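You operate a simulated robot arm through the tools that you are given. There is no shell and no other tool. Be economical: measure what you need, move in short steps, check, and stop when the job is done.

Carry out the task below with a simulated robot arm. There is one attempt and no reset: what you move stays moved.

TASK
Pack the grey roasting tin on the dining table. At the end: the pink paper case is in the grey roasting tin; the purple starter jar stands on top of the yellow empty can; the silver scourer stands on top of the blue ice block; the white paper case is in the grey roasting tin; whatever was shut is shut again. Leave all else as you found it, and nothing knocked over.

It is judged by the outcome, as a careful person would: the job done as asked, and still so three seconds after it is handed in. It fails if anything else is knocked over, pushed out of place, dropped, spilled or broken.

THE ROBOT
A 6-joint arm with a two-finger parallel gripper, fixed in place. Base frame: the origin is at the foot of the arm, x ahead of it, y to its left, z up; the work surface is at about z = 0.75. Lengths are in m, angles in rad, forces in N, time in s.
With the tool pointing down near the work surface it reaches from about 0.18 to 0.64 m from the base axis. Its first joint turns from -1.152 to 1.152 rad. Payload 2.7 kg.
Tool frame: the origin (TCP) lies between the finger pads and is the grasp point; the fingertips stand 0.023 m ahead of it; z points along the fingers, y is the line along which they close. The gripper opens to 0.094 m. The fingers are 0.038 m wide and 0.01 m thick; the gripper's body (0.054 by 0.096 m) begins 0.039 m behind the TCP.
Orientation is that of the tool frame in the base frame, as a unit quaternion [w, x, y, z]. With the fingers straight down and closing along the base's y, the tool's x points along the base's -x, its y along +y and its z along -z.

THE INTERFACE
- The arm moves only by the tool play_rows. Its argument "targets" is a list of rows, each a list of 7 numbers: the shift along the tool's x, y, z in m, then the turn, a rotation vector about the tool's x, y, z in rad, then the gripper command, from -1 (shut) to 1 (fully open), values between in proportion. In form: [[tx, ty, tz, wx, wy, wz, fingers], ...]. A call has 1 to 10 rows; each row shifts and turns the commanded pose from where the row before left it, along the tool's axes as they then stand. A row lasts 0.2 s, in which the tool goes at most 0.05 m and 0.15 rad; a call with a longer step from one row to the next is refused whole, and so is a gripper value outside its range. A pose out of reach is approached as far as the arm can. The call stops where the force on the tool passes 40 N (or 10 N more than at its start, if that is more) or the arm is blocked; 0.2 s more then pass. The fingers move at their own pace (about 0.045 m/s each) and stop on an object; they squeeze with about 21 N. The grip force told is the motor's: it shows also when the fingers shut on nothing. Time passes only in rows, and 0.2 s behind the last, so rows that do not move let the fingers close. It gives the time, the measured TCP pose, the force on the tool (base axes), the opening and the grip force at its end, in the units of the frame above (readings bear some noise).
- Cameras (640 x 400 px; columns grow to the right, rows downward): "scene" is fixed at [0.0776, -0.4342, 1.4006]; the picture's right is [0.74, -0.67, 0.00], its down [-0.41, -0.45, -0.80] and it looks along [0.53, 0.59, -0.61] (base axes); focal length 271 px, centre (320, 200). "wrist" rides on the gripper at [-0.039, 0, -0.044] in the tool frame; the picture's right is [0.00, -1.00, 0.00], its down [0.97, 0.00, -0.24] and it looks along [0.24, 0.00, 0.97] (tool axes); focal length 218 px, centre (320, 200).
- grab_frame(camera): a new picture of that camera. No time passes.
- point_at(camera, pixels): for up to 12 pixels [column, row] of the newest picture of that camera ("zoom" is the newest enlarged one), the place [x, y, z] in the base frame of the surface seen there, good to about 0.003 m. No time passes.
- enlarge(camera, box): a new picture of the part [left, top, right, bottom] of that camera's present view, enlarged. No time passes.
- hand_in(): hands the job in; it is judged then, once.

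Work in short steps. Measure before you move; look again where a grasp or a placing could have gone wrong, and mend it. You have 80 turns and 54 pictures in all, those below and enlarged ones among them. Open the gripper and draw the arm clear of the work before you hand the job in, unless the task says otherwise; then end with one line.

The tools are called after "Call:" by a JSON object that holds its "name" and its "arguments". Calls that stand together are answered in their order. play_rows: Moves the arm, as the interface text tells. Its arguments: {"type":"object","properties":{"targets":{"type":"array","items":{"type":"array","items":{"type":"number"}}}},"required":["targets"]} The other tools are called the same way: grab_frame (camera) takes a picture; point_at (camera, pixels) gives the place of the surface under pixels of a picture; enlarge (camera, box) takes an enlarged picture of a part of a camera's view; hand_in () hands the job in.

At the start:

```text
t: 0.0
ee_pos: [0.4376, 0.0631, 1.1376]
ee_rot: [0.0, 0.0, 1.0, 0.001]
ft_force: [0.1, -0.7, -0.5]
opening: 0.0938
gripper_force: 0.0
```

scene: 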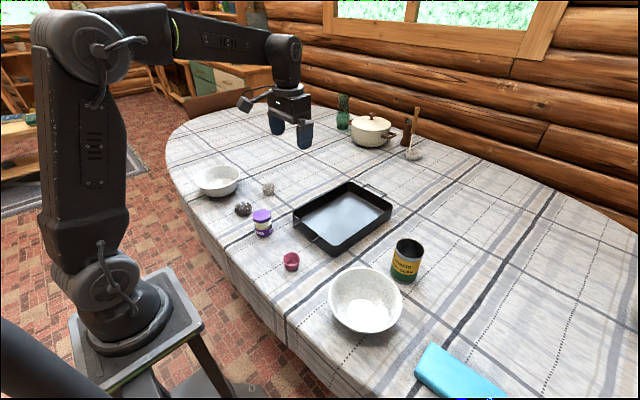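
wrist: 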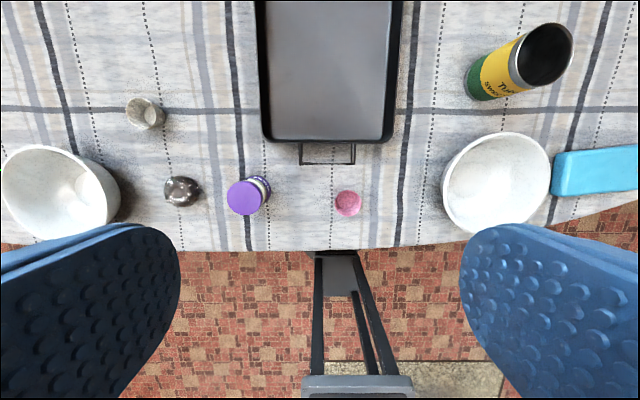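

The pictures show the jar, pink case, can, ice block and two small items (scene 268,188 and 243,208). I'll enlarge them to tell which is which.

Call:
{"name": "enlarge", "arguments": {"camera": "scene", "box": [180, 150, 340, 280]}}

Call:
{"name": "enlarge", "arguments": {"camera": "wrist", "box": [100, 80, 380, 255]}}

Call:
{"name": "point_at", "arguments": {"camera": "wrist", "pixels": [[144, 110], [155, 118], [181, 187], [181, 200], [243, 197], [348, 203], [348, 192], [540, 52], [570, 45], [600, 172], [560, 172], [325, 70]]}}

Call:
{"name": "point_at", "arguments": {"camera": "scene", "pixels": [[268, 184], [243, 206], [261, 214], [291, 257], [409, 245], [409, 260], [432, 345], [418, 370], [470, 380], [500, 393], [345, 218], [298, 210]]}}

```text
3.08 times, centred on (260, 215) of scene
```

zoom: 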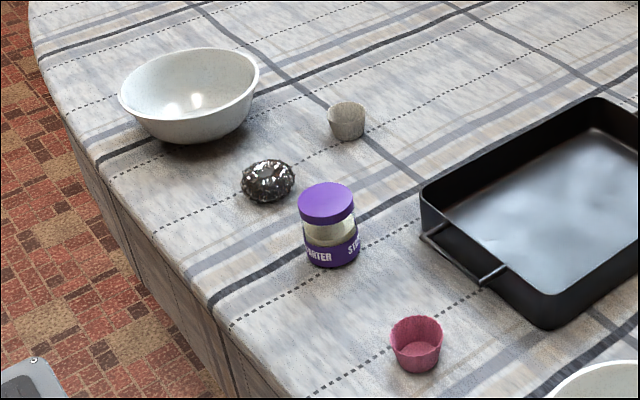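

```text
2.29 times, centred on (240, 168) of wrist
```

zoom: 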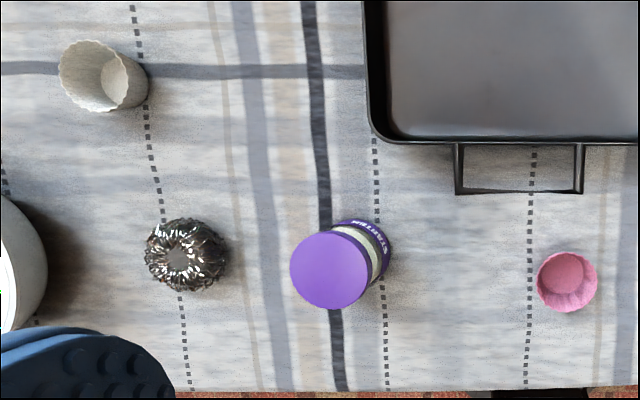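

```text
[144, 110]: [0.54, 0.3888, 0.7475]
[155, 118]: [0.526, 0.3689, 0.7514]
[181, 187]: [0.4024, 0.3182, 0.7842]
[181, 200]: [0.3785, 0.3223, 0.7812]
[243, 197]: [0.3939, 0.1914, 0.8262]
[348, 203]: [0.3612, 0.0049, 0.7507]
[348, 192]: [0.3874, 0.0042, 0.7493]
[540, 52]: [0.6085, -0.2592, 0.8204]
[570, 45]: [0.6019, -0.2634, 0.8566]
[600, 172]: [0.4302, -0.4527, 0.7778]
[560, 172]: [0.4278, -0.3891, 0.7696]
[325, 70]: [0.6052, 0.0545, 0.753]
```

```text
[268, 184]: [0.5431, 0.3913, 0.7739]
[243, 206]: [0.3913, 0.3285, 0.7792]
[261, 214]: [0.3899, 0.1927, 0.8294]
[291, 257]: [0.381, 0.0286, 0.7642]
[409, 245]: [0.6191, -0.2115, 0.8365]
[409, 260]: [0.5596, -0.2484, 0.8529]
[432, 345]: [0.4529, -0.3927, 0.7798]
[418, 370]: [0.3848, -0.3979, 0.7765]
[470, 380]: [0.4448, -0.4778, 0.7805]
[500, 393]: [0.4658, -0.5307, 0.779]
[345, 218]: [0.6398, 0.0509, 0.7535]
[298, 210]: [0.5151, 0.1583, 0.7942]
```

The white case is the pale cup at about (0.54,0.39); the silver scourer is at (0.39,0.32). I start with the pink case: move above it and look.

Call:
{"name": "play_rows", "arguments": {"targets": [[0.0118, -0.0097, 0.0363, 0, 0, 0, 1], [0.0118, -0.0097, 0.0363, 0, 0, 0, 1], [0.0118, -0.0097, 0.0363, 0, 0, 0, 1], [0.0118, -0.0097, 0.0363, 0, 0, 0, 1], [0.0118, -0.0097, 0.0363, 0, 0, 0, 1], [0.0118, -0.0097, 0.0363, 0, 0, 0, 1]]}}

Call:
{"name": "grab_frame", "arguments": {"camera": "wrist"}}

```text
t: 1.4
ee_pos: [0.3672, 0.004, 0.9169]
ee_rot: [0.002, 0.0, 1.0, 0.0]
ft_force: [0.0, 0.0, -0.3]
opening: 0.0943
gripper_force: 0.0
```

```text
49 pictures are left
```

wrist: 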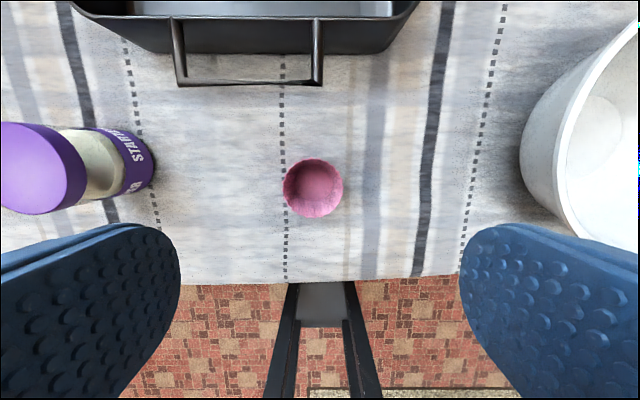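

Call:
{"name": "point_at", "arguments": {"camera": "wrist", "pixels": [[313, 159], [313, 216], [284, 187], [342, 187], [315, 190], [285, 60], [250, 82], [320, 45], [250, 10], [300, 240]]}}

```text
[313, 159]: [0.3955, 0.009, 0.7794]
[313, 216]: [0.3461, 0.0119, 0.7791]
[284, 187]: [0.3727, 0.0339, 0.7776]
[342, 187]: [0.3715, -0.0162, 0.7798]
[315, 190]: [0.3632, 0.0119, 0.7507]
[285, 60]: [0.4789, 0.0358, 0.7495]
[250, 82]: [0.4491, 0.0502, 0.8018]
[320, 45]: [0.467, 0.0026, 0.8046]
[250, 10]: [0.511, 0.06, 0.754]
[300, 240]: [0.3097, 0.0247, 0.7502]
```

Pink case centre (0.371, 0.009), 0.05 wide, rim at z 0.78. Descend and grip it.

Call:
{"name": "play_rows", "arguments": {"targets": [[-0.004, 0.005, 0.0455, 0, 0, 0, 1], [0, 0, 0.0455, 0, 0, 0, 1], [0, 0, 0.044, 0, 0, 0, 1], [0, 0, 0, 0, 0, 0, -0.3], [0, 0, 0, 0, 0, 0, -0.3], [0, 0, 0, 0, 0, 0, -0.3], [0, 0, 0, 0, 0, 0, -0.3], [0, 0, 0, 0, 0, 0, -0.3]]}}

```text
t: 3.2
ee_pos: [0.3708, 0.0096, 0.7835]
ee_rot: [0.0, 0.0, 1.0, -0.001]
ft_force: [0.9, 0.5, -0.3]
opening: 0.0482
gripper_force: 21.1
```

Gripped at 0.048. Lift, and measure the tin's rim in the scene view (corners about 293,213 / 332,255 / 391,207 / 348,183).

Call:
{"name": "play_rows", "arguments": {"targets": [[0, 0, -0.04, 0, 0, 0, -0.3], [0, 0, -0.045, 0, 0, 0, -0.3], [0, 0, -0.045, 0, 0, 0, -0.3]]}}

Call:
{"name": "grab_frame", "arguments": {"camera": "scene"}}

Call:
{"name": "point_at", "arguments": {"camera": "scene", "pixels": [[295, 212], [331, 246], [389, 208], [348, 184], [315, 218], [335, 238], [380, 208], [350, 192]]}}

```text
t: 4.0
ee_pos: [0.3712, 0.0091, 0.9141]
ee_rot: [0.0, 0.0, 1.0, 0.0]
ft_force: [0.0, -1.3, -0.8]
opening: 0.0478
gripper_force: 20.8
```

```text
48 pictures are left
```

scene: 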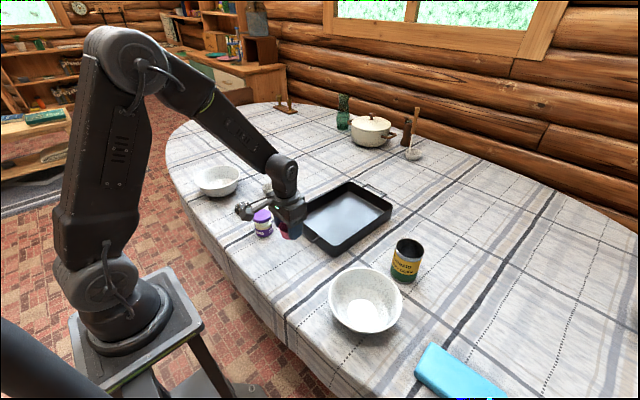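

```text
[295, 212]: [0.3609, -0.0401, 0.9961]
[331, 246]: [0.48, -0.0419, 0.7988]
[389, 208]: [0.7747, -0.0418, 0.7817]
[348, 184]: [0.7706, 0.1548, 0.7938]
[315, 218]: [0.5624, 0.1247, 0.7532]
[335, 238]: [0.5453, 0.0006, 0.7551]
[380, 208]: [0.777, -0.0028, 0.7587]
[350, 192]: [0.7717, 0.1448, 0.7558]
```

Tin interior spans x 0.50–0.77, y -0.03–0.14, floor 0.755, rim 0.80. Carry the pink case to (0.60, 0.025) and lower it.

Call:
{"name": "play_rows", "arguments": {"targets": [[-0.0458, 0.0032, 0, 0, 0, 0, -0.3], [-0.0458, 0.0032, 0, 0, 0, 0, -0.3], [-0.0458, 0.0032, 0, 0, 0, 0, -0.3], [-0.0458, 0.0032, 0, 0, 0, 0, -0.3], [-0.0458, 0.0032, 0, 0, 0, 0, -0.3], [0, 0, 0.04, 0, 0, 0, -0.3], [0, 0, 0.04, 0, 0, 0, -0.3]]}}

Call:
{"name": "grab_frame", "arguments": {"camera": "wrist"}}

```text
t: 5.6
ee_pos: [0.5983, 0.0253, 0.8332]
ee_rot: [0.0, 0.0, 1.0, 0.001]
ft_force: [-0.6, 0.0, -0.8]
opening: 0.048
gripper_force: 21.2
```

```text
47 pictures are left
```

wrist: 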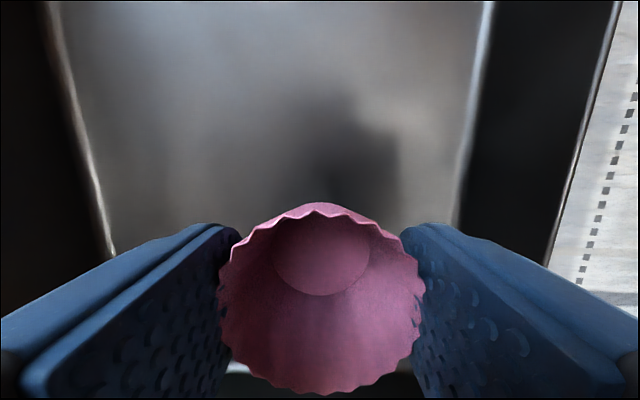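

Held upright and over the floor of the tin. Lower to about z 0.789, open part way, and rise.

Call:
{"name": "play_rows", "arguments": {"targets": [[0, 0, 0.025, 0, 0, 0, -0.3], [0, 0, 0.018, 0, 0, 0, -0.3], [0, 0, 0, 0, 0, 0, -0.3], [0, 0, 0, 0, 0, 0, 0.35], [0, 0, 0, 0, 0, 0, 0.35], [0, 0, 0, 0, 0, 0, 0.35], [0, 0, -0.04, 0, 0, 0, 0.35], [0, 0, -0.045, 0, 0, 0, 0.35], [0, 0, -0.05, 0, 0, 0, 1]]}}

Call:
{"name": "grab_frame", "arguments": {"camera": "wrist"}}

```text
t: 7.6
ee_pos: [0.599, 0.0257, 0.9258]
ee_rot: [-0.001, 0.0, 1.0, 0.001]
ft_force: [-0.1, -0.7, 0.1]
opening: 0.0939
gripper_force: 0.2
```

```text
46 pictures are left
```

wrist: 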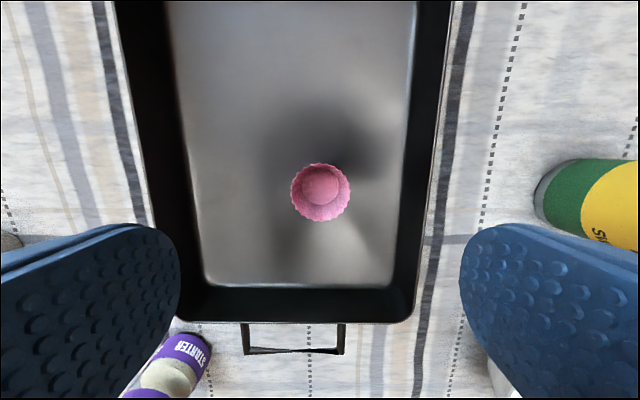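

Pink case stands in the tin. Now go toward the white case and turn the tool to face radially (about 35°).

Call:
{"name": "play_rows", "arguments": {"targets": [[0.0156, 0.0434, 0, 0, 0, 0, 1], [0.0156, 0.0434, 0, 0, 0, 0, 1], [0.0156, 0.0434, 0, 0, 0, 0, 1], [0.0156, 0.0434, 0, 0, 0, 0, 1], [0.0156, 0.0434, 0, 0, 0, 0, 1], [0.0156, 0.0434, 0, 0, 0, 0, 1], [0.0156, 0.0434, 0, 0, 0, 0, 1]]}}

Call:
{"name": "play_rows", "arguments": {"targets": [[0, 0, 0, 0, 0, -0.124, 1], [0, 0, 0, 0, 0, -0.124, 1], [0, 0, 0, 0, 0, -0.124, 1], [0, 0, 0, 0, 0, -0.124, 1], [0, 0, 0, 0, 0, -0.124, 1]]}}

Call:
{"name": "grab_frame", "arguments": {"camera": "wrist"}}

```text
t: 9.2
ee_pos: [0.4899, 0.3297, 0.9246]
ee_rot: [0.0, 0.0, 1.0, 0.0]
ft_force: [-0.5, 0.2, 1.0]
opening: 0.0937
gripper_force: 0.0
```

```text
t: 10.4
ee_pos: [0.4892, 0.3284, 0.9273]
ee_rot: [0.0, -0.306, 0.952, 0.0]
ft_force: [0.3, -0.3, 0.3]
opening: 0.0939
gripper_force: 0.0
```

```text
45 pictures are left
```

wrist: 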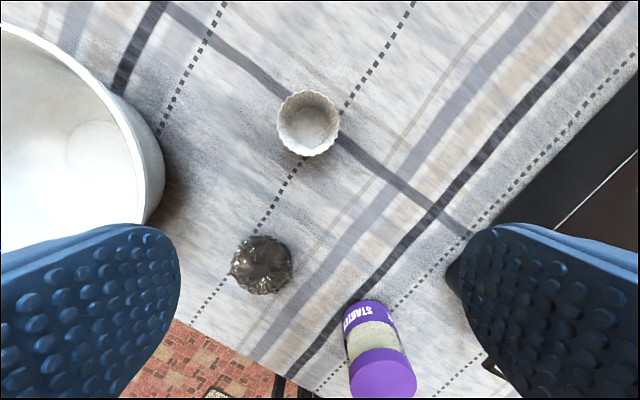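

Call:
{"name": "point_at", "arguments": {"camera": "wrist", "pixels": [[308, 92], [305, 154], [278, 123], [339, 122], [310, 123], [262, 265], [262, 238], [262, 292], [232, 268], [292, 268], [160, 190], [370, 280]]}}

```text
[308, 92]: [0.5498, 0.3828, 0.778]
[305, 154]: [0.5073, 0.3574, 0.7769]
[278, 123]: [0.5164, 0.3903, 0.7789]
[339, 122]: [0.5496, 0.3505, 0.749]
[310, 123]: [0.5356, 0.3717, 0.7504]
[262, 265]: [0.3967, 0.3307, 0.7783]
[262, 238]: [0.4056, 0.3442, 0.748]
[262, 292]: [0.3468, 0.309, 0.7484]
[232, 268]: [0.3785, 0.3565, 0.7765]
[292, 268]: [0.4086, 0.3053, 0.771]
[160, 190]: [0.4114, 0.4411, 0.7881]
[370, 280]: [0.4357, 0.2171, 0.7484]
```

White case centre (0.529, 0.370), rim z 0.778. Move over it and descend.

Call:
{"name": "play_rows", "arguments": {"targets": [[-0.0282, 0.0054, 0, 0, 0, 0, 1], [-0.0281, 0.0054, 0, 0, 0, 0, 1], [0, 0, 0.045, 0, 0, 0, 1], [0, 0, 0.045, 0, 0, 0, 1], [0, 0, 0.03, 0, 0, 0, 1], [0, 0, 0.02, 0, 0, 0, 1], [0, 0, 0, 0, 0, 0, 1]]}}

Call:
{"name": "grab_frame", "arguments": {"camera": "wrist"}}

```text
t: 12.0
ee_pos: [0.5224, 0.3642, 0.7859]
ee_rot: [0.001, -0.305, 0.952, -0.001]
ft_force: [-0.2, -1.1, 0.0]
opening: 0.094
gripper_force: 0.0
out of reach, approached as far as the arm can: row 2, 6
```

```text
44 pictures are left
```

wrist: 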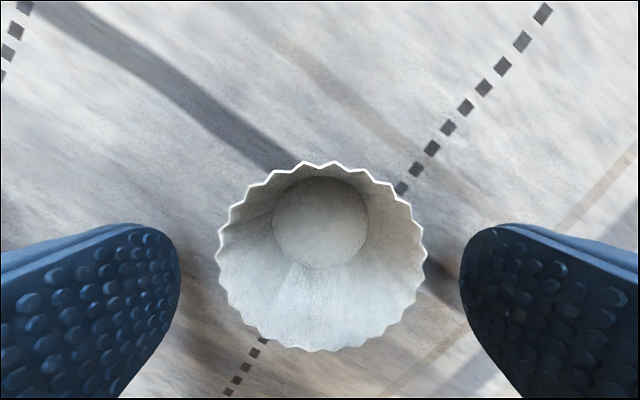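

Eight millimetres short, but the pads (0.038 wide) still cover the case's widest line. Close and lift a little.

Call:
{"name": "play_rows", "arguments": {"targets": [[0, 0, 0, 0, 0, 0, -0.3], [0, 0, 0, 0, 0, 0, -0.3], [0, 0, 0, 0, 0, 0, -0.3], [0, 0, 0, 0, 0, 0, -0.3], [0, 0, 0, 0, 0, 0, -0.3], [0.01, 0, -0.03, 0, 0, 0, -0.3], [0.02, 0, -0.04, 0, 0, 0, -0.3], [0.02, 0, -0.045, 0, 0, 0, -0.3]]}}

Call:
{"name": "grab_frame", "arguments": {"camera": "wrist"}}

```text
t: 13.8
ee_pos: [0.4812, 0.3365, 0.9028]
ee_rot: [-0.001, -0.305, 0.952, 0.0]
ft_force: [-0.3, -0.5, 0.1]
opening: 0.0485
gripper_force: 20.5
```

```text
43 pictures are left
```

wrist: 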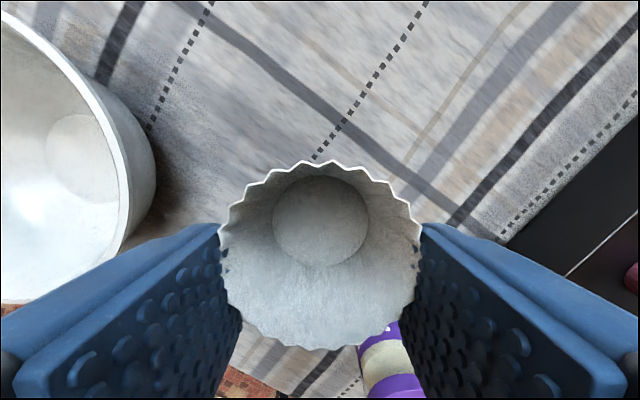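

Held well. Turn back to square and carry to (0.553, 0.092) over the tin.

Call:
{"name": "play_rows", "arguments": {"targets": [[0, 0, 0, 0, 0, 0.1245, -0.3], [0, 0, 0, 0, 0, 0.1245, -0.3], [0, 0, 0, 0, 0, 0.1245, -0.3], [0, 0, 0, 0, 0, 0.1245, -0.3], [0, 0, 0, 0, 0, 0.1245, -0.3]]}}

Call:
{"name": "play_rows", "arguments": {"targets": [[-0.0107, -0.0408, 0, 0, 0, 0, -0.3], [-0.0107, -0.0408, 0, 0, 0, 0, -0.3], [-0.0107, -0.0408, 0, 0, 0, 0, -0.3], [-0.0107, -0.0408, 0, 0, 0, 0, -0.3], [-0.0107, -0.0408, 0, 0, 0, 0, -0.3], [-0.0107, -0.0408, 0, 0, 0, 0, -0.3], [0, 0, 0.04, 0, 0, 0, -0.3], [0, 0, 0, 0, 0, 0, -0.3]]}}

Call:
{"name": "grab_frame", "arguments": {"camera": "wrist"}}

```text
t: 15.0
ee_pos: [0.4817, 0.3362, 0.9015]
ee_rot: [0.0, 0.002, 1.0, 0.001]
ft_force: [-0.3, 0.5, -0.5]
opening: 0.0482
gripper_force: 20.7
```

```text
t: 16.8
ee_pos: [0.5451, 0.0917, 0.8613]
ee_rot: [0.0, 0.001, 1.0, 0.0]
ft_force: [-0.4, -0.3, -0.1]
opening: 0.0485
gripper_force: 20.8
```

```text
42 pictures are left
```

wrist: 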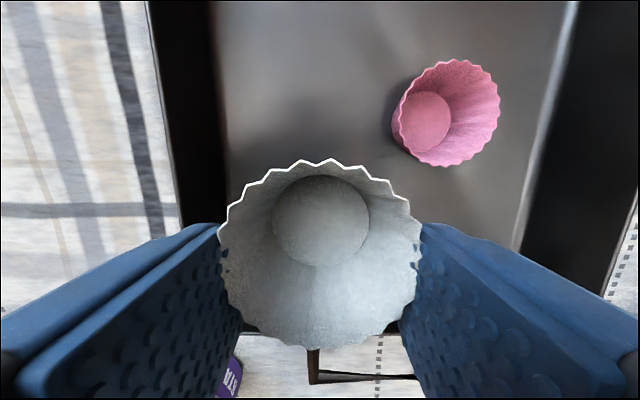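

Clear of the pink case; shift 6 mm away from the left wall, lower, release with a small opening and rise.

Call:
{"name": "play_rows", "arguments": {"targets": [[-0.005, -0.006, 0.03, 0, 0, 0, -0.3], [0, 0, 0.025, 0, 0, 0, -0.3], [0, 0, 0.0135, 0, 0, 0, -0.3], [0, 0, 0, 0, 0, 0, -0.3], [0, 0, 0, 0, 0, 0, 0.28], [0, 0, 0, 0, 0, 0, 0.28], [0, 0, -0.02, 0, 0, 0, 0.28], [0, 0, -0.045, 0, 0, 0, 0.28], [0, 0, -0.05, 0, 0, 0, 1], [0, 0, -0.02, 0, 0, 0, 1]]}}

Call:
{"name": "grab_frame", "arguments": {"camera": "wrist"}}

```text
t: 19.0
ee_pos: [0.5485, 0.0853, 0.9275]
ee_rot: [0.0, 0.001, 1.0, 0.0]
ft_force: [0.1, 0.6, 0.4]
opening: 0.094
gripper_force: 0.1
```

```text
41 pictures are left
```

wrist: 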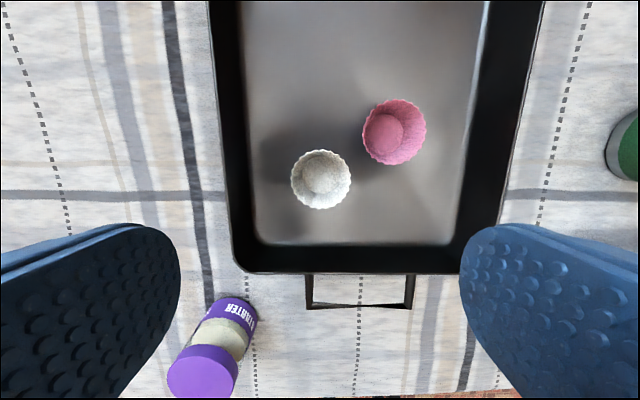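

Both cases stand in the tin. Next the scourer: move above (0.392, 0.33).

Call:
{"name": "play_rows", "arguments": {"targets": [[0.0224, 0.035, 0, 0, 0, 0, 1], [0.0224, 0.035, 0, 0, 0, 0, 1], [0.0224, 0.035, 0, 0, 0, 0, 1], [0.0224, 0.035, 0, 0, 0, 0, 1], [0.0224, 0.035, 0, 0, 0, 0, 1], [0.0224, 0.035, 0, 0, 0, 0, 1], [0.0224, 0.035, 0, 0, 0, 0, 1]]}}

Call:
{"name": "grab_frame", "arguments": {"camera": "wrist"}}

```text
t: 20.6
ee_pos: [0.3933, 0.3302, 0.9282]
ee_rot: [0.001, 0.002, 1.0, 0.0]
ft_force: [-0.1, -0.5, 0.4]
opening: 0.094
gripper_force: 0.0
```

```text
40 pictures are left
```

wrist: 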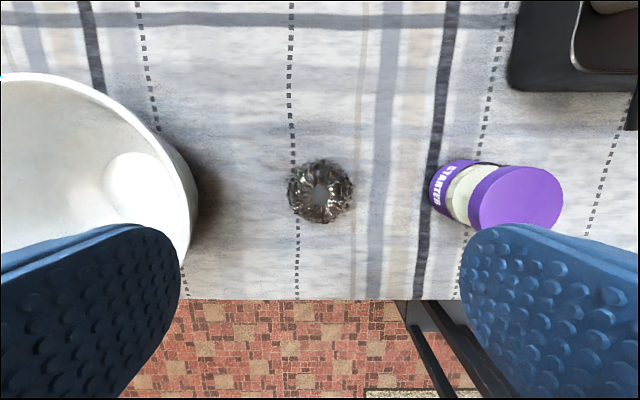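

Call:
{"name": "point_at", "arguments": {"camera": "wrist", "pixels": [[320, 165], [320, 218], [294, 192], [346, 192], [320, 180], [333, 200], [300, 210], [194, 192], [432, 190], [185, 230], [560, 195], [515, 230]]}}

```text
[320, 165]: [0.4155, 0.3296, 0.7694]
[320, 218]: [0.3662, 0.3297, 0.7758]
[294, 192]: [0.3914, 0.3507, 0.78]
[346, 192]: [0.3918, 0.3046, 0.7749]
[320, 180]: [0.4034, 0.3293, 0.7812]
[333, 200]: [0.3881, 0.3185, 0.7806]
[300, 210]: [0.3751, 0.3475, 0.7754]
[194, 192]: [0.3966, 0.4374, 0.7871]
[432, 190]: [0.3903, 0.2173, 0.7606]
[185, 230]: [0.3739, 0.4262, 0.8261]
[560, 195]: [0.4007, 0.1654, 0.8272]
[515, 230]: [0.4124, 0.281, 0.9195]
```

Scourer centre (0.391, 0.328), width ~0.055, top 0.782; bowl and jar clear of the fingers. Descend and grip.

Call:
{"name": "play_rows", "arguments": {"targets": [[0.002, -0.0015, 0.05, 0, 0, 0, 1], [0, 0, 0.05, 0, 0, 0, 1], [0, 0, 0.05, 0, 0, 0, 1], [0, 0, 0, 0, 0, 0, -0.3], [0, 0, 0, 0, 0, 0, -0.3], [0, 0, 0, 0, 0, 0, -0.3], [0, 0, 0, 0, 0, 0, -0.3], [0, 0, 0, 0, 0, 0, -0.3]]}}

```text
t: 22.4
ee_pos: [0.3937, 0.3276, 0.7791]
ee_rot: [0.0, 0.001, 1.0, -0.001]
ft_force: [0.1, 0.0, 1.0]
opening: 0.0587
gripper_force: 20.4
```

Gripped. Lift and carry across toward the ice block.

Call:
{"name": "play_rows", "arguments": {"targets": [[0, 0, -0.05, 0, 0, 0, -0.3], [0, 0, -0.05, 0, 0, 0, -0.3], [0, 0, -0.05, 0, 0, 0, -0.3], [0, -0.047, 0, 0, 0, 0, -0.3], [0, -0.047, 0, 0, 0, 0, -0.3], [0, -0.047, 0, 0, 0, 0, -0.3], [0, -0.047, 0, 0, 0, 0, -0.3], [0, -0.047, 0, 0, 0, 0, -0.3], [0, -0.047, 0, 0, 0, 0, -0.3], [0, -0.047, 0, 0, 0, 0, -0.3]]}}

Call:
{"name": "play_rows", "arguments": {"targets": [[0, -0.047, 0, 0, 0, 0, -0.3], [0, -0.047, 0, 0, 0, 0, -0.3], [0, -0.047, 0, 0, 0, 0, -0.3], [0, -0.047, 0, 0, 0, 0, -0.3], [0, -0.047, 0, 0, 0, 0, -0.3], [0, -0.047, 0, 0, 0, 0, -0.3], [0, -0.047, 0, 0, 0, 0, -0.3], [0, -0.047, 0, 0, 0, 0, -0.3]]}}

Call:
{"name": "grab_frame", "arguments": {"camera": "wrist"}}

Call:
{"name": "grab_frame", "arguments": {"camera": "scene"}}

```text
t: 24.6
ee_pos: [0.3908, -0.0015, 0.9278]
ee_rot: [-0.001, 0.001, 1.0, 0.0]
ft_force: [0.0, -0.6, -1.6]
opening: 0.0585
gripper_force: 21.3
```

```text
t: 26.4
ee_pos: [0.3904, -0.3754, 0.9276]
ee_rot: [0.001, 0.0, 1.0, 0.0]
ft_force: [-0.5, -0.5, -0.6]
opening: 0.058
gripper_force: 20.8
```

```text
39 pictures are left
```

wrist: 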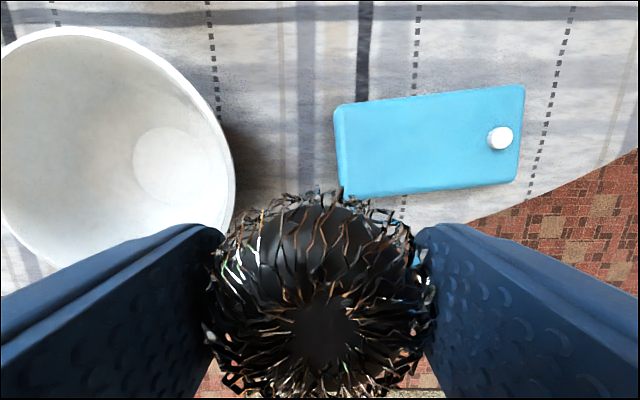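

```text
38 pictures are left
```

scene: 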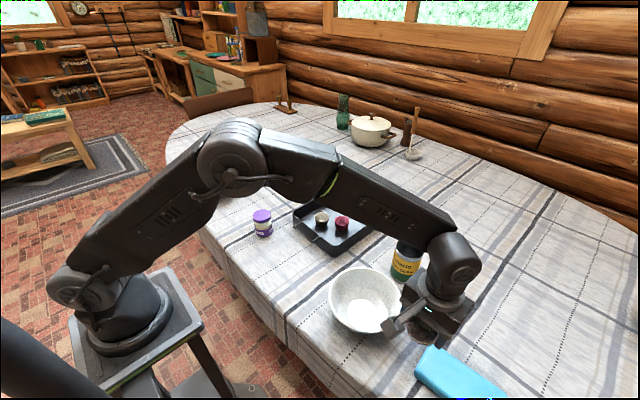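

Call:
{"name": "point_at", "arguments": {"camera": "wrist", "pixels": [[337, 107], [522, 88], [515, 180], [350, 192], [420, 140], [500, 138], [232, 190], [210, 95], [345, 150]]}}

```text
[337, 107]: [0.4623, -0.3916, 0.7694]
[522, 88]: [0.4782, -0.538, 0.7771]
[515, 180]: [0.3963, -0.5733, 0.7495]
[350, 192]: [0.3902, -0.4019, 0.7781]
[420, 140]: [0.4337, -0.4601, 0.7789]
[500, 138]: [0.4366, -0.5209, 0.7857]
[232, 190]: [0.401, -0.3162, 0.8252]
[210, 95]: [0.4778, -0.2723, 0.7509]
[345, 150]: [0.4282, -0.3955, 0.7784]
```

Block top is z 0.778, spanning x 0.39–0.47, y -0.40 to -0.54. I'll set the scourer at (0.428, -0.447), lowering part way first.

Call:
{"name": "play_rows", "arguments": {"targets": [[-0.0198, -0.0358, 0, 0, 0, 0, -0.3], [-0.0198, -0.0358, 0, 0, 0, 0, -0.3], [0, 0, 0.045, 0, 0, 0, -0.3], [0, 0, 0.04, 0, 0, 0, -0.3], [0, 0, 0.02, 0, 0, 0, -0.3], [0, 0, 0, 0, 0, 0, -0.3]]}}

Call:
{"name": "grab_frame", "arguments": {"camera": "wrist"}}

Call:
{"name": "enlarge", "arguments": {"camera": "scene", "box": [360, 260, 540, 400]}}

```text
t: 27.8
ee_pos: [0.4289, -0.4481, 0.8222]
ee_rot: [0.0, 0.001, 1.0, 0.0]
ft_force: [0.1, 0.2, 0.6]
opening: 0.0578
gripper_force: 21.0
```

```text
37 pictures are left
```

wrist: 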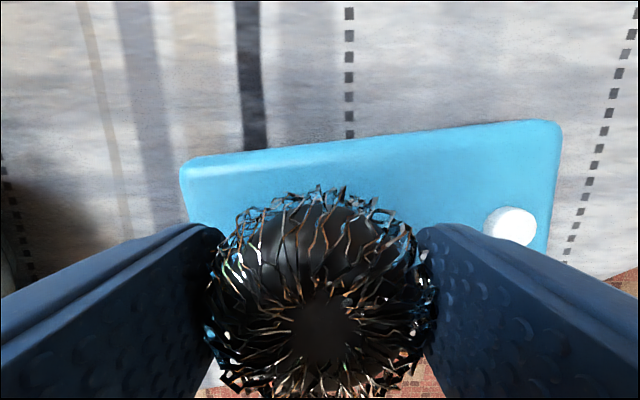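

```text
2.86 times, centred on (450, 330) of scene
```

zoom: 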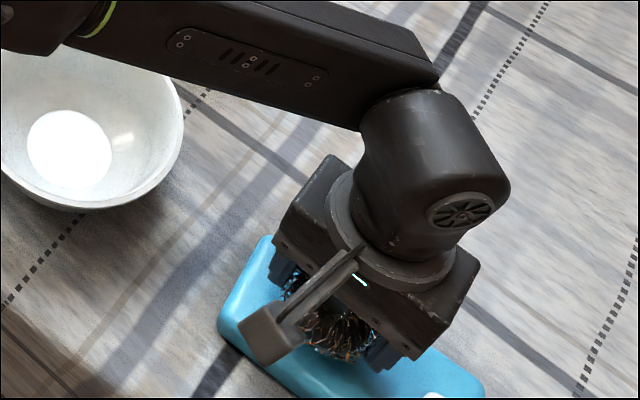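

Well centred over the block. Lower 13 mm, open slightly (keeping off the cap) and rise.

Call:
{"name": "play_rows", "arguments": {"targets": [[0, 0, 0.008, 0, 0, 0, -0.3], [0, 0, 0.005, 0, 0, 0, -0.3], [0, 0, 0, 0, 0, 0, -0.3]]}}

Call:
{"name": "play_rows", "arguments": {"targets": [[0, 0, 0, 0, 0, 0, 0.45], [0, 0, 0, 0, 0, 0, 0.45], [0, 0, 0, 0, 0, 0, 0.45], [0, 0, -0.02, 0, 0, 0, 0.45], [0, 0, -0.045, 0, 0, 0, 0.45], [0, 0, -0.05, 0, 0, 0, 1]]}}

Call:
{"name": "grab_frame", "arguments": {"camera": "wrist"}}

Call:
{"name": "enlarge", "arguments": {"camera": "scene", "box": [360, 220, 540, 400]}}

```text
t: 28.6
ee_pos: [0.4292, -0.4472, 0.8104]
ee_rot: [0.0, 0.0, 1.0, 0.0]
ft_force: [-0.1, -0.9, -0.4]
opening: 0.0577
gripper_force: 20.8
```

```text
t: 30.0
ee_pos: [0.4284, -0.4477, 0.9255]
ee_rot: [0.0, 0.002, 1.0, -0.001]
ft_force: [1.0, 0.0, 0.2]
opening: 0.0939
gripper_force: 0.1
```

```text
35 pictures are left
```

wrist: 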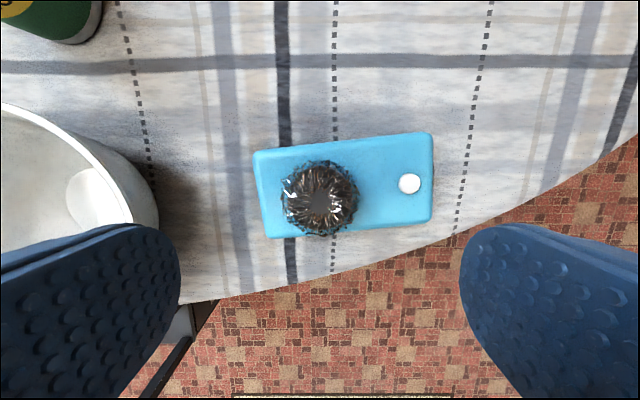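

```text
2.22 times, centred on (450, 310) of scene
```

zoom: 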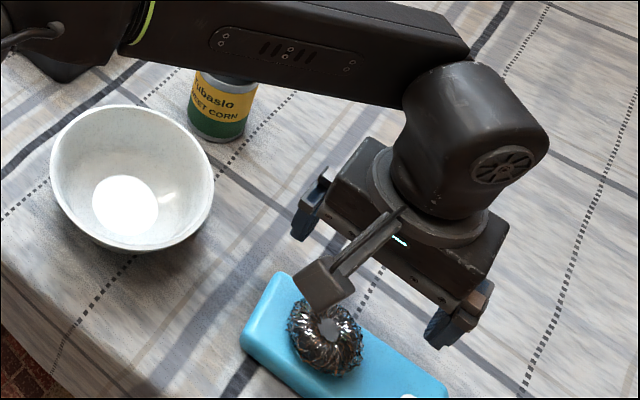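

Scourer stands on the block. Now rise and look down on the can to measure its rim.

Call:
{"name": "play_rows", "arguments": {"targets": [[0, 0, -0.035, 0, 0, 0, 1], [0, 0, -0.035, 0, 0, 0, 1], [-0.0143, 0.0455, -0.007, 0, 0, 0, 1], [-0.0143, 0.0455, -0.007, 0, 0, 0, 1], [-0.0143, 0.0455, -0.007, 0, 0, 0, 1], [-0.0143, 0.0455, -0.007, 0, 0, 0, 1], [-0.0143, 0.0455, -0.007, 0, 0, 0, 1]]}}

Call:
{"name": "grab_frame", "arguments": {"camera": "wrist"}}

```text
t: 31.6
ee_pos: [0.5006, -0.2206, 1.0299]
ee_rot: [-0.001, 0.002, 1.0, 0.0]
ft_force: [0.3, 0.2, 0.1]
opening: 0.0943
gripper_force: 0.0
```

```text
33 pictures are left
```

wrist: 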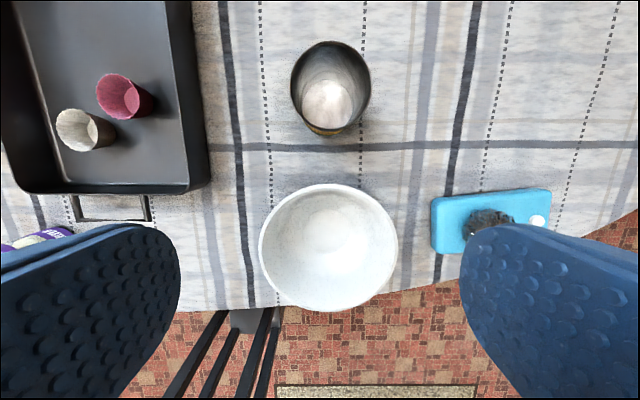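

Call:
{"name": "enlarge", "arguments": {"camera": "wrist", "box": [270, 30, 390, 145]}}

Call:
{"name": "point_at", "arguments": {"camera": "wrist", "pixels": [[292, 83], [369, 83], [331, 43], [328, 127], [330, 105], [329, 124], [329, 129], [293, 78], [368, 90]]}}

```text
3.48 times, centred on (330, 88) of wrist
```

zoom: 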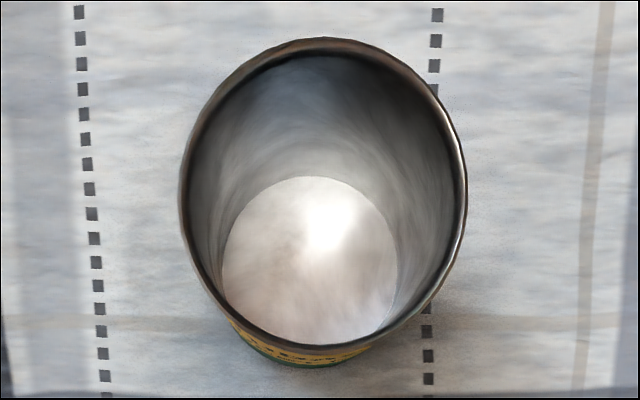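

```text
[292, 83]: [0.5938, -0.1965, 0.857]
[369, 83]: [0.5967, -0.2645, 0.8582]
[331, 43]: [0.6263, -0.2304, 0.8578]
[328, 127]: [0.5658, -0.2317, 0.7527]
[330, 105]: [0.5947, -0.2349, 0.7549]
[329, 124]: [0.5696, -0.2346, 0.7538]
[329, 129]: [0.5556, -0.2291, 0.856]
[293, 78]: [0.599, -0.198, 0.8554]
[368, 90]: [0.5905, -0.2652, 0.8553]
```

Can rim: centre (0.591, -0.230), outer diameter 0.071, top z 0.857, open inside. I must compare with the jar's diameter; move over the jar.

Call:
{"name": "play_rows", "arguments": {"targets": [[0.0134, 0.0459, 0, 0, 0, 0, 1], [0.0134, 0.0459, 0, 0, 0, 0, 1], [0.0134, 0.0459, 0, 0, 0, 0, 1], [0.0134, 0.0459, 0, 0, 0, 0, 1], [0.0134, 0.0459, 0, 0, 0, 0, 1], [0.0134, 0.0459, 0, 0, 0, 0, 1], [0.0134, 0.0459, 0, 0, 0, 0, 1], [0.0134, 0.0459, 0, 0, 0, 0, 1], [0.0134, 0.0459, 0, 0, 0, 0, 1], [0, 0, 0.04, 0, 0, 0, 1]]}}

Call:
{"name": "grab_frame", "arguments": {"camera": "wrist"}}

Call:
{"name": "enlarge", "arguments": {"camera": "scene", "box": [230, 190, 300, 250]}}

```text
t: 33.8
ee_pos: [0.3817, 0.1942, 0.9887]
ee_rot: [0.0, 0.002, 1.0, 0.001]
ft_force: [0.0, 0.1, 0.0]
opening: 0.0941
gripper_force: 0.0
```

```text
31 pictures are left
```

wrist: 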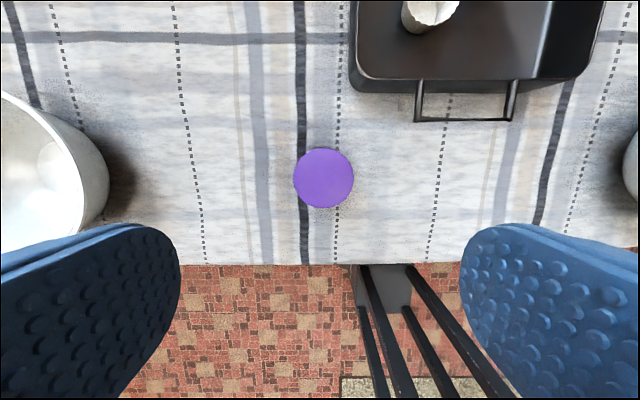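

```text
6.67 times, centred on (265, 220) of scene
```

zoom: 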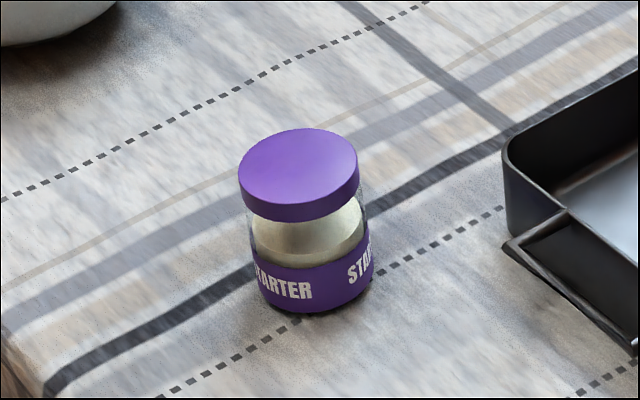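

Call:
{"name": "point_at", "arguments": {"camera": "wrist", "pixels": [[324, 148], [324, 207], [294, 178], [353, 178], [323, 178], [324, 210], [290, 178], [357, 178]]}}

Call:
{"name": "point_at", "arguments": {"camera": "zoom", "pixels": [[242, 180], [356, 180], [298, 160], [254, 265], [370, 265], [310, 290], [310, 312]]}}

```text
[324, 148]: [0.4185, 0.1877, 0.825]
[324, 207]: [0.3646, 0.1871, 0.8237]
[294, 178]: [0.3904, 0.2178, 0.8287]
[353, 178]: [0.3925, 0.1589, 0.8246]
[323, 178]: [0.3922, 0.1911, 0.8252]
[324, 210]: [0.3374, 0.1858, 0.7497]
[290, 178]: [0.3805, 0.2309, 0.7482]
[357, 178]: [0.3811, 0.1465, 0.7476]
```

```text
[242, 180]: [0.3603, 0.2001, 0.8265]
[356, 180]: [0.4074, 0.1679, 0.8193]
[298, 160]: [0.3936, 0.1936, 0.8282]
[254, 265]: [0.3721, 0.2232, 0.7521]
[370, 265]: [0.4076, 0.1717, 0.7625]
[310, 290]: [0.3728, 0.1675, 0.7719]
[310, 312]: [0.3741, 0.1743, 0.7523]
```

The jar's lid and base are only about 0.057 across while the can's mouth is ~0.066, so it may drop inside. I'll pick up the jar and probe gently before releasing anything.

Call:
{"name": "play_rows", "arguments": {"targets": [[-0.0098, -0.006, 0.046, 0, 0, 0, 1], [0, 0, 0.0465, 0, 0, 0, 1], [0, 0, 0.0465, 0, 0, 0, 1], [0, 0, 0.0465, 0, 0, 0, 1], [0, 0, 0, 0, 0, 0, -0.3], [0, 0, 0, 0, 0, 0, -0.3], [0, 0, 0, 0, 0, 0, -0.3], [0, 0, 0, 0, 0, 0, -0.3], [0, 0, 0, 0, 0, 0, -0.3]]}}

Call:
{"name": "play_rows", "arguments": {"targets": [[0, 0, -0.04, 0, 0, 0, -0.3], [0, 0, -0.05, 0, 0, 0, -0.3], [0, 0, -0.05, 0, 0, 0, -0.3], [0, 0, -0.03, 0, 0, 0, -0.3]]}}

Call:
{"name": "grab_frame", "arguments": {"camera": "wrist"}}

```text
t: 35.8
ee_pos: [0.391, 0.187, 0.8043]
ee_rot: [0.0, 0.002, 1.0, 0.0]
ft_force: [-0.3, 0.6, 0.9]
opening: 0.0569
gripper_force: 20.3
```

```text
t: 36.8
ee_pos: [0.3918, 0.1874, 0.9747]
ee_rot: [0.0, 0.001, 1.0, 0.0]
ft_force: [0.7, 0.1, -2.0]
opening: 0.0571
gripper_force: 20.9
```

```text
29 pictures are left
```

wrist: 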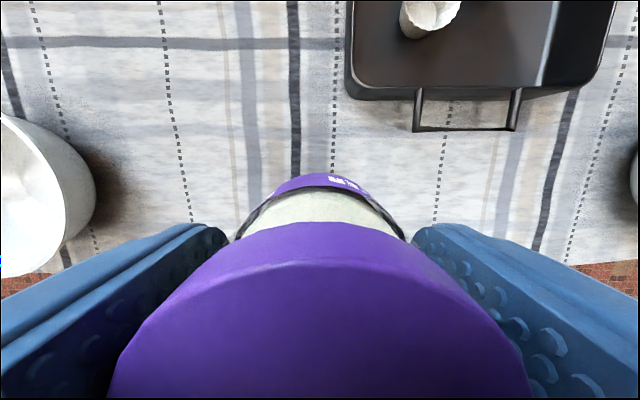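

Jar held upright at its lid. Carry it over the can, bottom at ~0.92.

Call:
{"name": "play_rows", "arguments": {"targets": [[-0.02, -0.0418, 0, 0, 0, 0, -0.3], [-0.02, -0.0418, 0, 0, 0, 0, -0.3], [-0.02, -0.0418, 0, 0, 0, 0, -0.3], [-0.02, -0.0418, 0, 0, 0, 0, -0.3], [-0.02, -0.0418, 0, 0, 0, 0, -0.3], [-0.02, -0.0418, 0, 0, 0, 0, -0.3], [-0.02, -0.0418, 0, 0, 0, 0, -0.3], [-0.02, -0.0418, 0, 0, 0, 0, -0.3], [-0.02, -0.0418, 0, 0, 0, 0, -0.3], [-0.02, -0.0418, 0, 0, 0, 0, -0.3]]}}

Call:
{"name": "play_rows", "arguments": {"targets": [[0, 0, 0.03, 0, 0, 0, -0.3], [0, 0, 0.02, 0, 0, 0, -0.3], [0, 0, 0, 0, 0, 0, -0.3]]}}

Call:
{"name": "enlarge", "arguments": {"camera": "scene", "box": [350, 180, 470, 300]}}

```text
t: 39.0
ee_pos: [0.5911, -0.2318, 0.9753]
ee_rot: [0.0, 0.001, 1.0, 0.0]
ft_force: [-0.1, -0.1, -0.7]
opening: 0.0568
gripper_force: 21.0
```

```text
t: 39.8
ee_pos: [0.5908, -0.2324, 0.9232]
ee_rot: [0.0, 0.001, 1.0, 0.0]
ft_force: [0.0, -0.9, -2.5]
opening: 0.057
gripper_force: 21.4
```

```text
3.33 times, centred on (410, 240) of scene
```

zoom: 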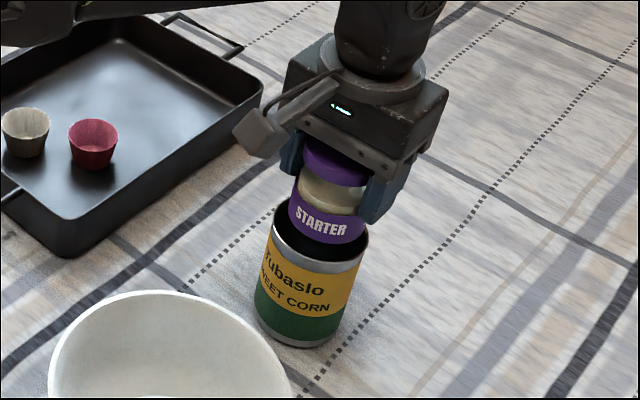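

Jar is just above the can's mouth. Probe down slowly in 4 mm steps; expect contact at TCP z ~0.912 if the top is solid.

Call:
{"name": "play_rows", "arguments": {"targets": [[-0.0005, 0.0015, 0.004, 0, 0, 0, -0.3], [0, 0, 0.004, 0, 0, 0, -0.3], [0, 0, 0.004, 0, 0, 0, -0.3], [0, 0, 0.004, 0, 0, 0, -0.3], [0, 0, 0.003, 0, 0, 0, -0.3], [0, 0, 0, 0, 0, 0, -0.3]]}}

Call:
{"name": "enlarge", "arguments": {"camera": "scene", "box": [350, 180, 470, 300]}}

```text
t: 41.2
ee_pos: [0.5927, -0.2295, 0.91]
ee_rot: [0.004, 0.001, 1.0, -0.001]
ft_force: [-1.3, 1.7, 27.2]
opening: 0.0571
gripper_force: 21.1
```

```text
3.33 times, centred on (410, 240) of scene
```

zoom: 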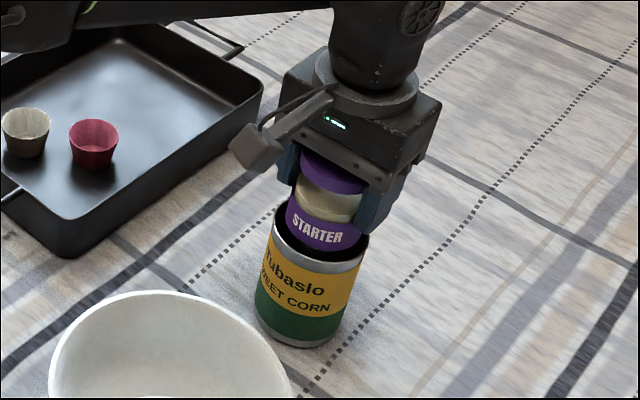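

Contact at rim height (27 N), but it could be just an edge catching the rim. Raise, shift 4 mm and probe again to tell solid from hollow.

Call:
{"name": "play_rows", "arguments": {"targets": [[0, 0, -0.008, 0, 0, 0, -0.3], [0, 0, -0.006, 0, 0, 0, -0.3], [0.005, 0, 0, 0, 0, 0, -0.3], [0, 0, 0, 0, 0, 0, -0.3]]}}

Call:
{"name": "play_rows", "arguments": {"targets": [[0, 0, 0.004, 0, 0, 0, -0.3], [0, 0, 0.003, 0, 0, 0, -0.3], [0, 0, 0.003, 0, 0, 0, -0.3], [0, 0, 0.002, 0, 0, 0, -0.3], [0, 0, 0, 0, 0, 0, -0.3]]}}

Call:
{"name": "grab_frame", "arguments": {"camera": "wrist"}}

```text
t: 42.2
ee_pos: [0.587, -0.2294, 0.9173]
ee_rot: [-0.002, 0.002, 1.0, 0.0]
ft_force: [0.4, 0.0, -2.1]
opening: 0.0571
gripper_force: 21.0
```

```text
t: 43.4
ee_pos: [0.587, -0.2294, 0.9115]
ee_rot: [0.003, 0.001, 1.0, -0.001]
ft_force: [-4.4, 2.5, 21.7]
opening: 0.0566
gripper_force: 21.3
```

```text
26 pictures are left
```

wrist: 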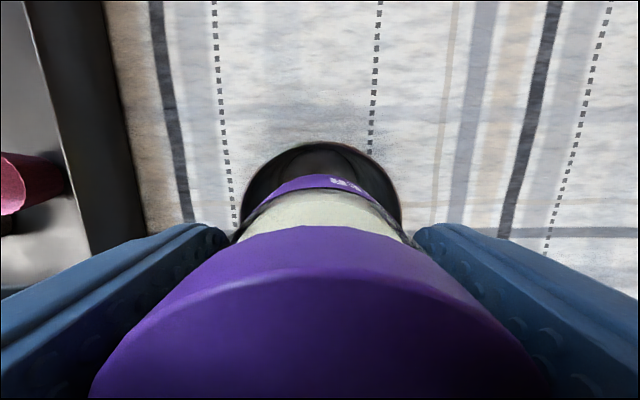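

Call:
{"name": "point_at", "arguments": {"camera": "wrist", "pixels": [[322, 144], [322, 177], [322, 185], [322, 165], [244, 195], [401, 200], [320, 230], [280, 190]]}}

Call:
{"name": "enlarge", "arguments": {"camera": "wrist", "box": [220, 130, 430, 260]}}

```text
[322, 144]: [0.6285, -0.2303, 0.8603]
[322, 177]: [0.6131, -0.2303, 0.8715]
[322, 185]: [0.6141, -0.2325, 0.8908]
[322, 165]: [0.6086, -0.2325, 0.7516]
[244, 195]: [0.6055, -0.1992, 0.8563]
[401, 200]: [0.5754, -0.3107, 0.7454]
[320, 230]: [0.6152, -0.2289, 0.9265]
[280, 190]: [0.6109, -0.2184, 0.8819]
```

```text
3.05 times, centred on (325, 195) of wrist
```

zoom: 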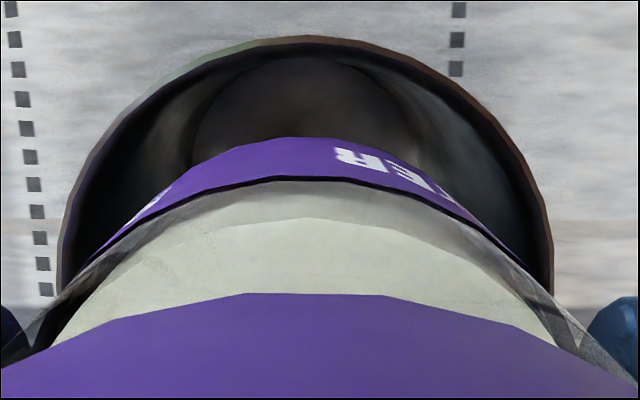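

At this offset the near edge overlaps the rim, as expected. My measurements put best alignment at TCP (0.5935, -0.2305); probe there again.

Call:
{"name": "play_rows", "arguments": {"targets": [[0, 0, -0.01, 0, 0, 0, -0.3], [-0.0065, -0.001, 0, 0, 0, 0, -0.3], [0, 0, 0, 0, 0, 0, -0.3], [0, 0, 0.004, 0, 0, 0, -0.3], [0, 0, 0.004, 0, 0, 0, -0.3], [0, 0, 0.003, 0, 0, 0, -0.3], [0, 0, 0, 0, 0, 0, -0.3]]}}

Call:
{"name": "grab_frame", "arguments": {"camera": "wrist"}}

Call:
{"name": "point_at", "arguments": {"camera": "wrist", "pixels": [[322, 180], [322, 174], [240, 195], [260, 200], [403, 200], [390, 205], [322, 146], [322, 150]]}}

```text
t: 45.0
ee_pos: [0.5939, -0.2307, 0.9099]
ee_rot: [0.002, 0.001, 1.0, -0.001]
ft_force: [-6.9, 4.4, 25.9]
opening: 0.0567
gripper_force: 21.2
```

```text
24 pictures are left
```

wrist: 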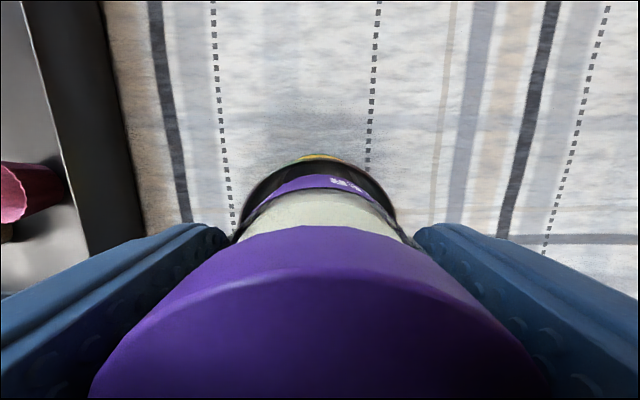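

```text
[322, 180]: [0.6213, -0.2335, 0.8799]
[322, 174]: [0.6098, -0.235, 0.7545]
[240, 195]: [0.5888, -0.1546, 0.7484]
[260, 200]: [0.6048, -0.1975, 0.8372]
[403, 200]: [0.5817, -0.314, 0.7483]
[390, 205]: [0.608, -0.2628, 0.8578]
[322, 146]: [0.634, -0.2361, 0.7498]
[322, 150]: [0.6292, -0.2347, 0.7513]
```

Same contact height again. Two more probes offset ±3 mm in y at mid x to rule out edge-catching.

Call:
{"name": "play_rows", "arguments": {"targets": [[0, 0, -0.011, 0, 0, 0, -0.3], [0.002, 0.0025, 0, 0, 0, 0, -0.3], [0, 0, 0, 0, 0, 0, -0.3], [0, 0, 0.004, 0, 0, 0, -0.3], [0, 0, 0.004, 0, 0, 0, -0.3], [0, 0, 0.003, 0, 0, 0, -0.3], [0, 0, 0, 0, 0, 0, -0.3]]}}

Call:
{"name": "play_rows", "arguments": {"targets": [[0, 0, -0.011, 0, 0, 0, -0.3], [0, -0.005, 0, 0, 0, 0, -0.3], [0, 0, 0, 0, 0, 0, -0.3], [0, 0, 0.004, 0, 0, 0, -0.3], [0, 0, 0.004, 0, 0, 0, -0.3], [0, 0, 0.003, 0, 0, 0, -0.3], [0, 0, 0, 0, 0, 0, -0.3]]}}

```text
t: 46.6
ee_pos: [0.5918, -0.2286, 0.9102]
ee_rot: [0.003, 0.0, 1.0, -0.002]
ft_force: [-6.7, 5.0, 27.6]
opening: 0.0565
gripper_force: 21.5
```

```text
t: 48.2
ee_pos: [0.5914, -0.2339, 0.9096]
ee_rot: [0.002, 0.0, 1.0, -0.001]
ft_force: [-6.1, 1.9, 23.5]
opening: 0.0565
gripper_force: 20.8
```

Contact at the same height at all five offsets: the top bears the jar. Centre it, lower until lightly touching, and read the force before opening.

Call:
{"name": "play_rows", "arguments": {"targets": [[0, 0, -0.011, 0, 0, 0, -0.3], [-0.0015, 0.0032, 0, 0, 0, 0, -0.3], [0, 0, 0, 0, 0, 0, -0.3], [0, 0, 0.003, 0, 0, 0, -0.3], [0, 0, 0.003, 0, 0, 0, -0.3], [0, 0, 0, 0, 0, 0, -0.3]]}}

Call:
{"name": "enlarge", "arguments": {"camera": "scene", "box": [350, 180, 470, 300]}}

```text
t: 49.6
ee_pos: [0.5928, -0.231, 0.9113]
ee_rot: [0.0, 0.002, 1.0, 0.0]
ft_force: [0.0, 0.5, -1.9]
opening: 0.0566
gripper_force: 21.0
```

```text
3.33 times, centred on (410, 240) of scene
```

zoom: 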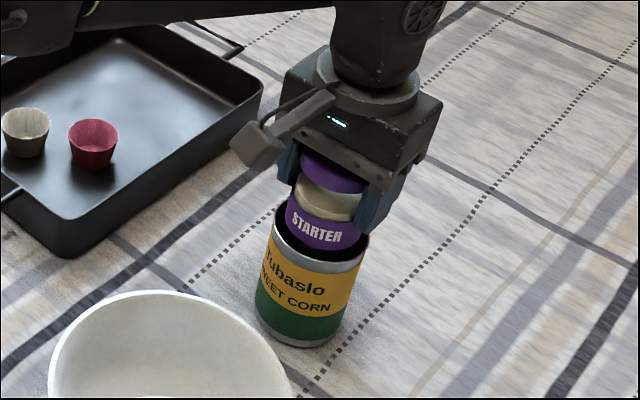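

Not yet bearing (-1.9 N is the jar's weight). Lower 2 mm more and check.

Call:
{"name": "play_rows", "arguments": {"targets": [[0, 0, 0.0015, 0, 0, 0, -0.3], [0, 0, 0, 0, 0, 0, -0.3]]}}

```text
t: 50.2
ee_pos: [0.5924, -0.2305, 0.9099]
ee_rot: [0.001, 0.001, 1.0, 0.0]
ft_force: [-0.3, 1.0, 0.9]
opening: 0.0568
gripper_force: 20.8
```

Lightly bearing now. Open a little and wait without moving.

Call:
{"name": "play_rows", "arguments": {"targets": [[0, 0, 0, 0, 0, 0, 0.35], [0, 0, 0, 0, 0, 0, 0.35], [0, 0, 0, 0, 0, 0, 0.45], [0, 0, 0, 0, 0, 0, 0.45]]}}

Call:
{"name": "enlarge", "arguments": {"camera": "scene", "box": [350, 180, 470, 300]}}

```text
t: 51.2
ee_pos: [0.5913, -0.2318, 0.91]
ee_rot: [0.0, 0.0, 1.0, 0.0]
ft_force: [0.5, -0.7, 0.2]
opening: 0.0683
gripper_force: 0.1
```

```text
3.33 times, centred on (410, 240) of scene
```

zoom: 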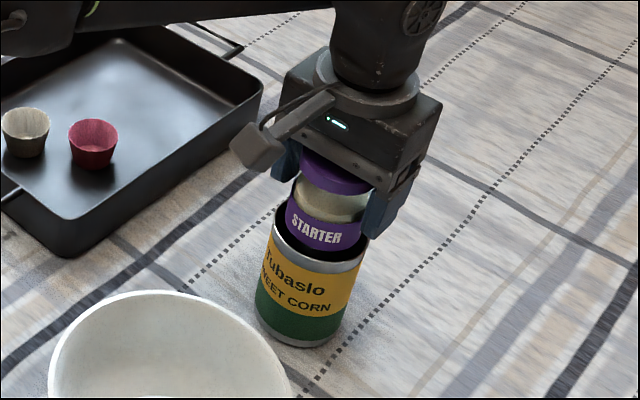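

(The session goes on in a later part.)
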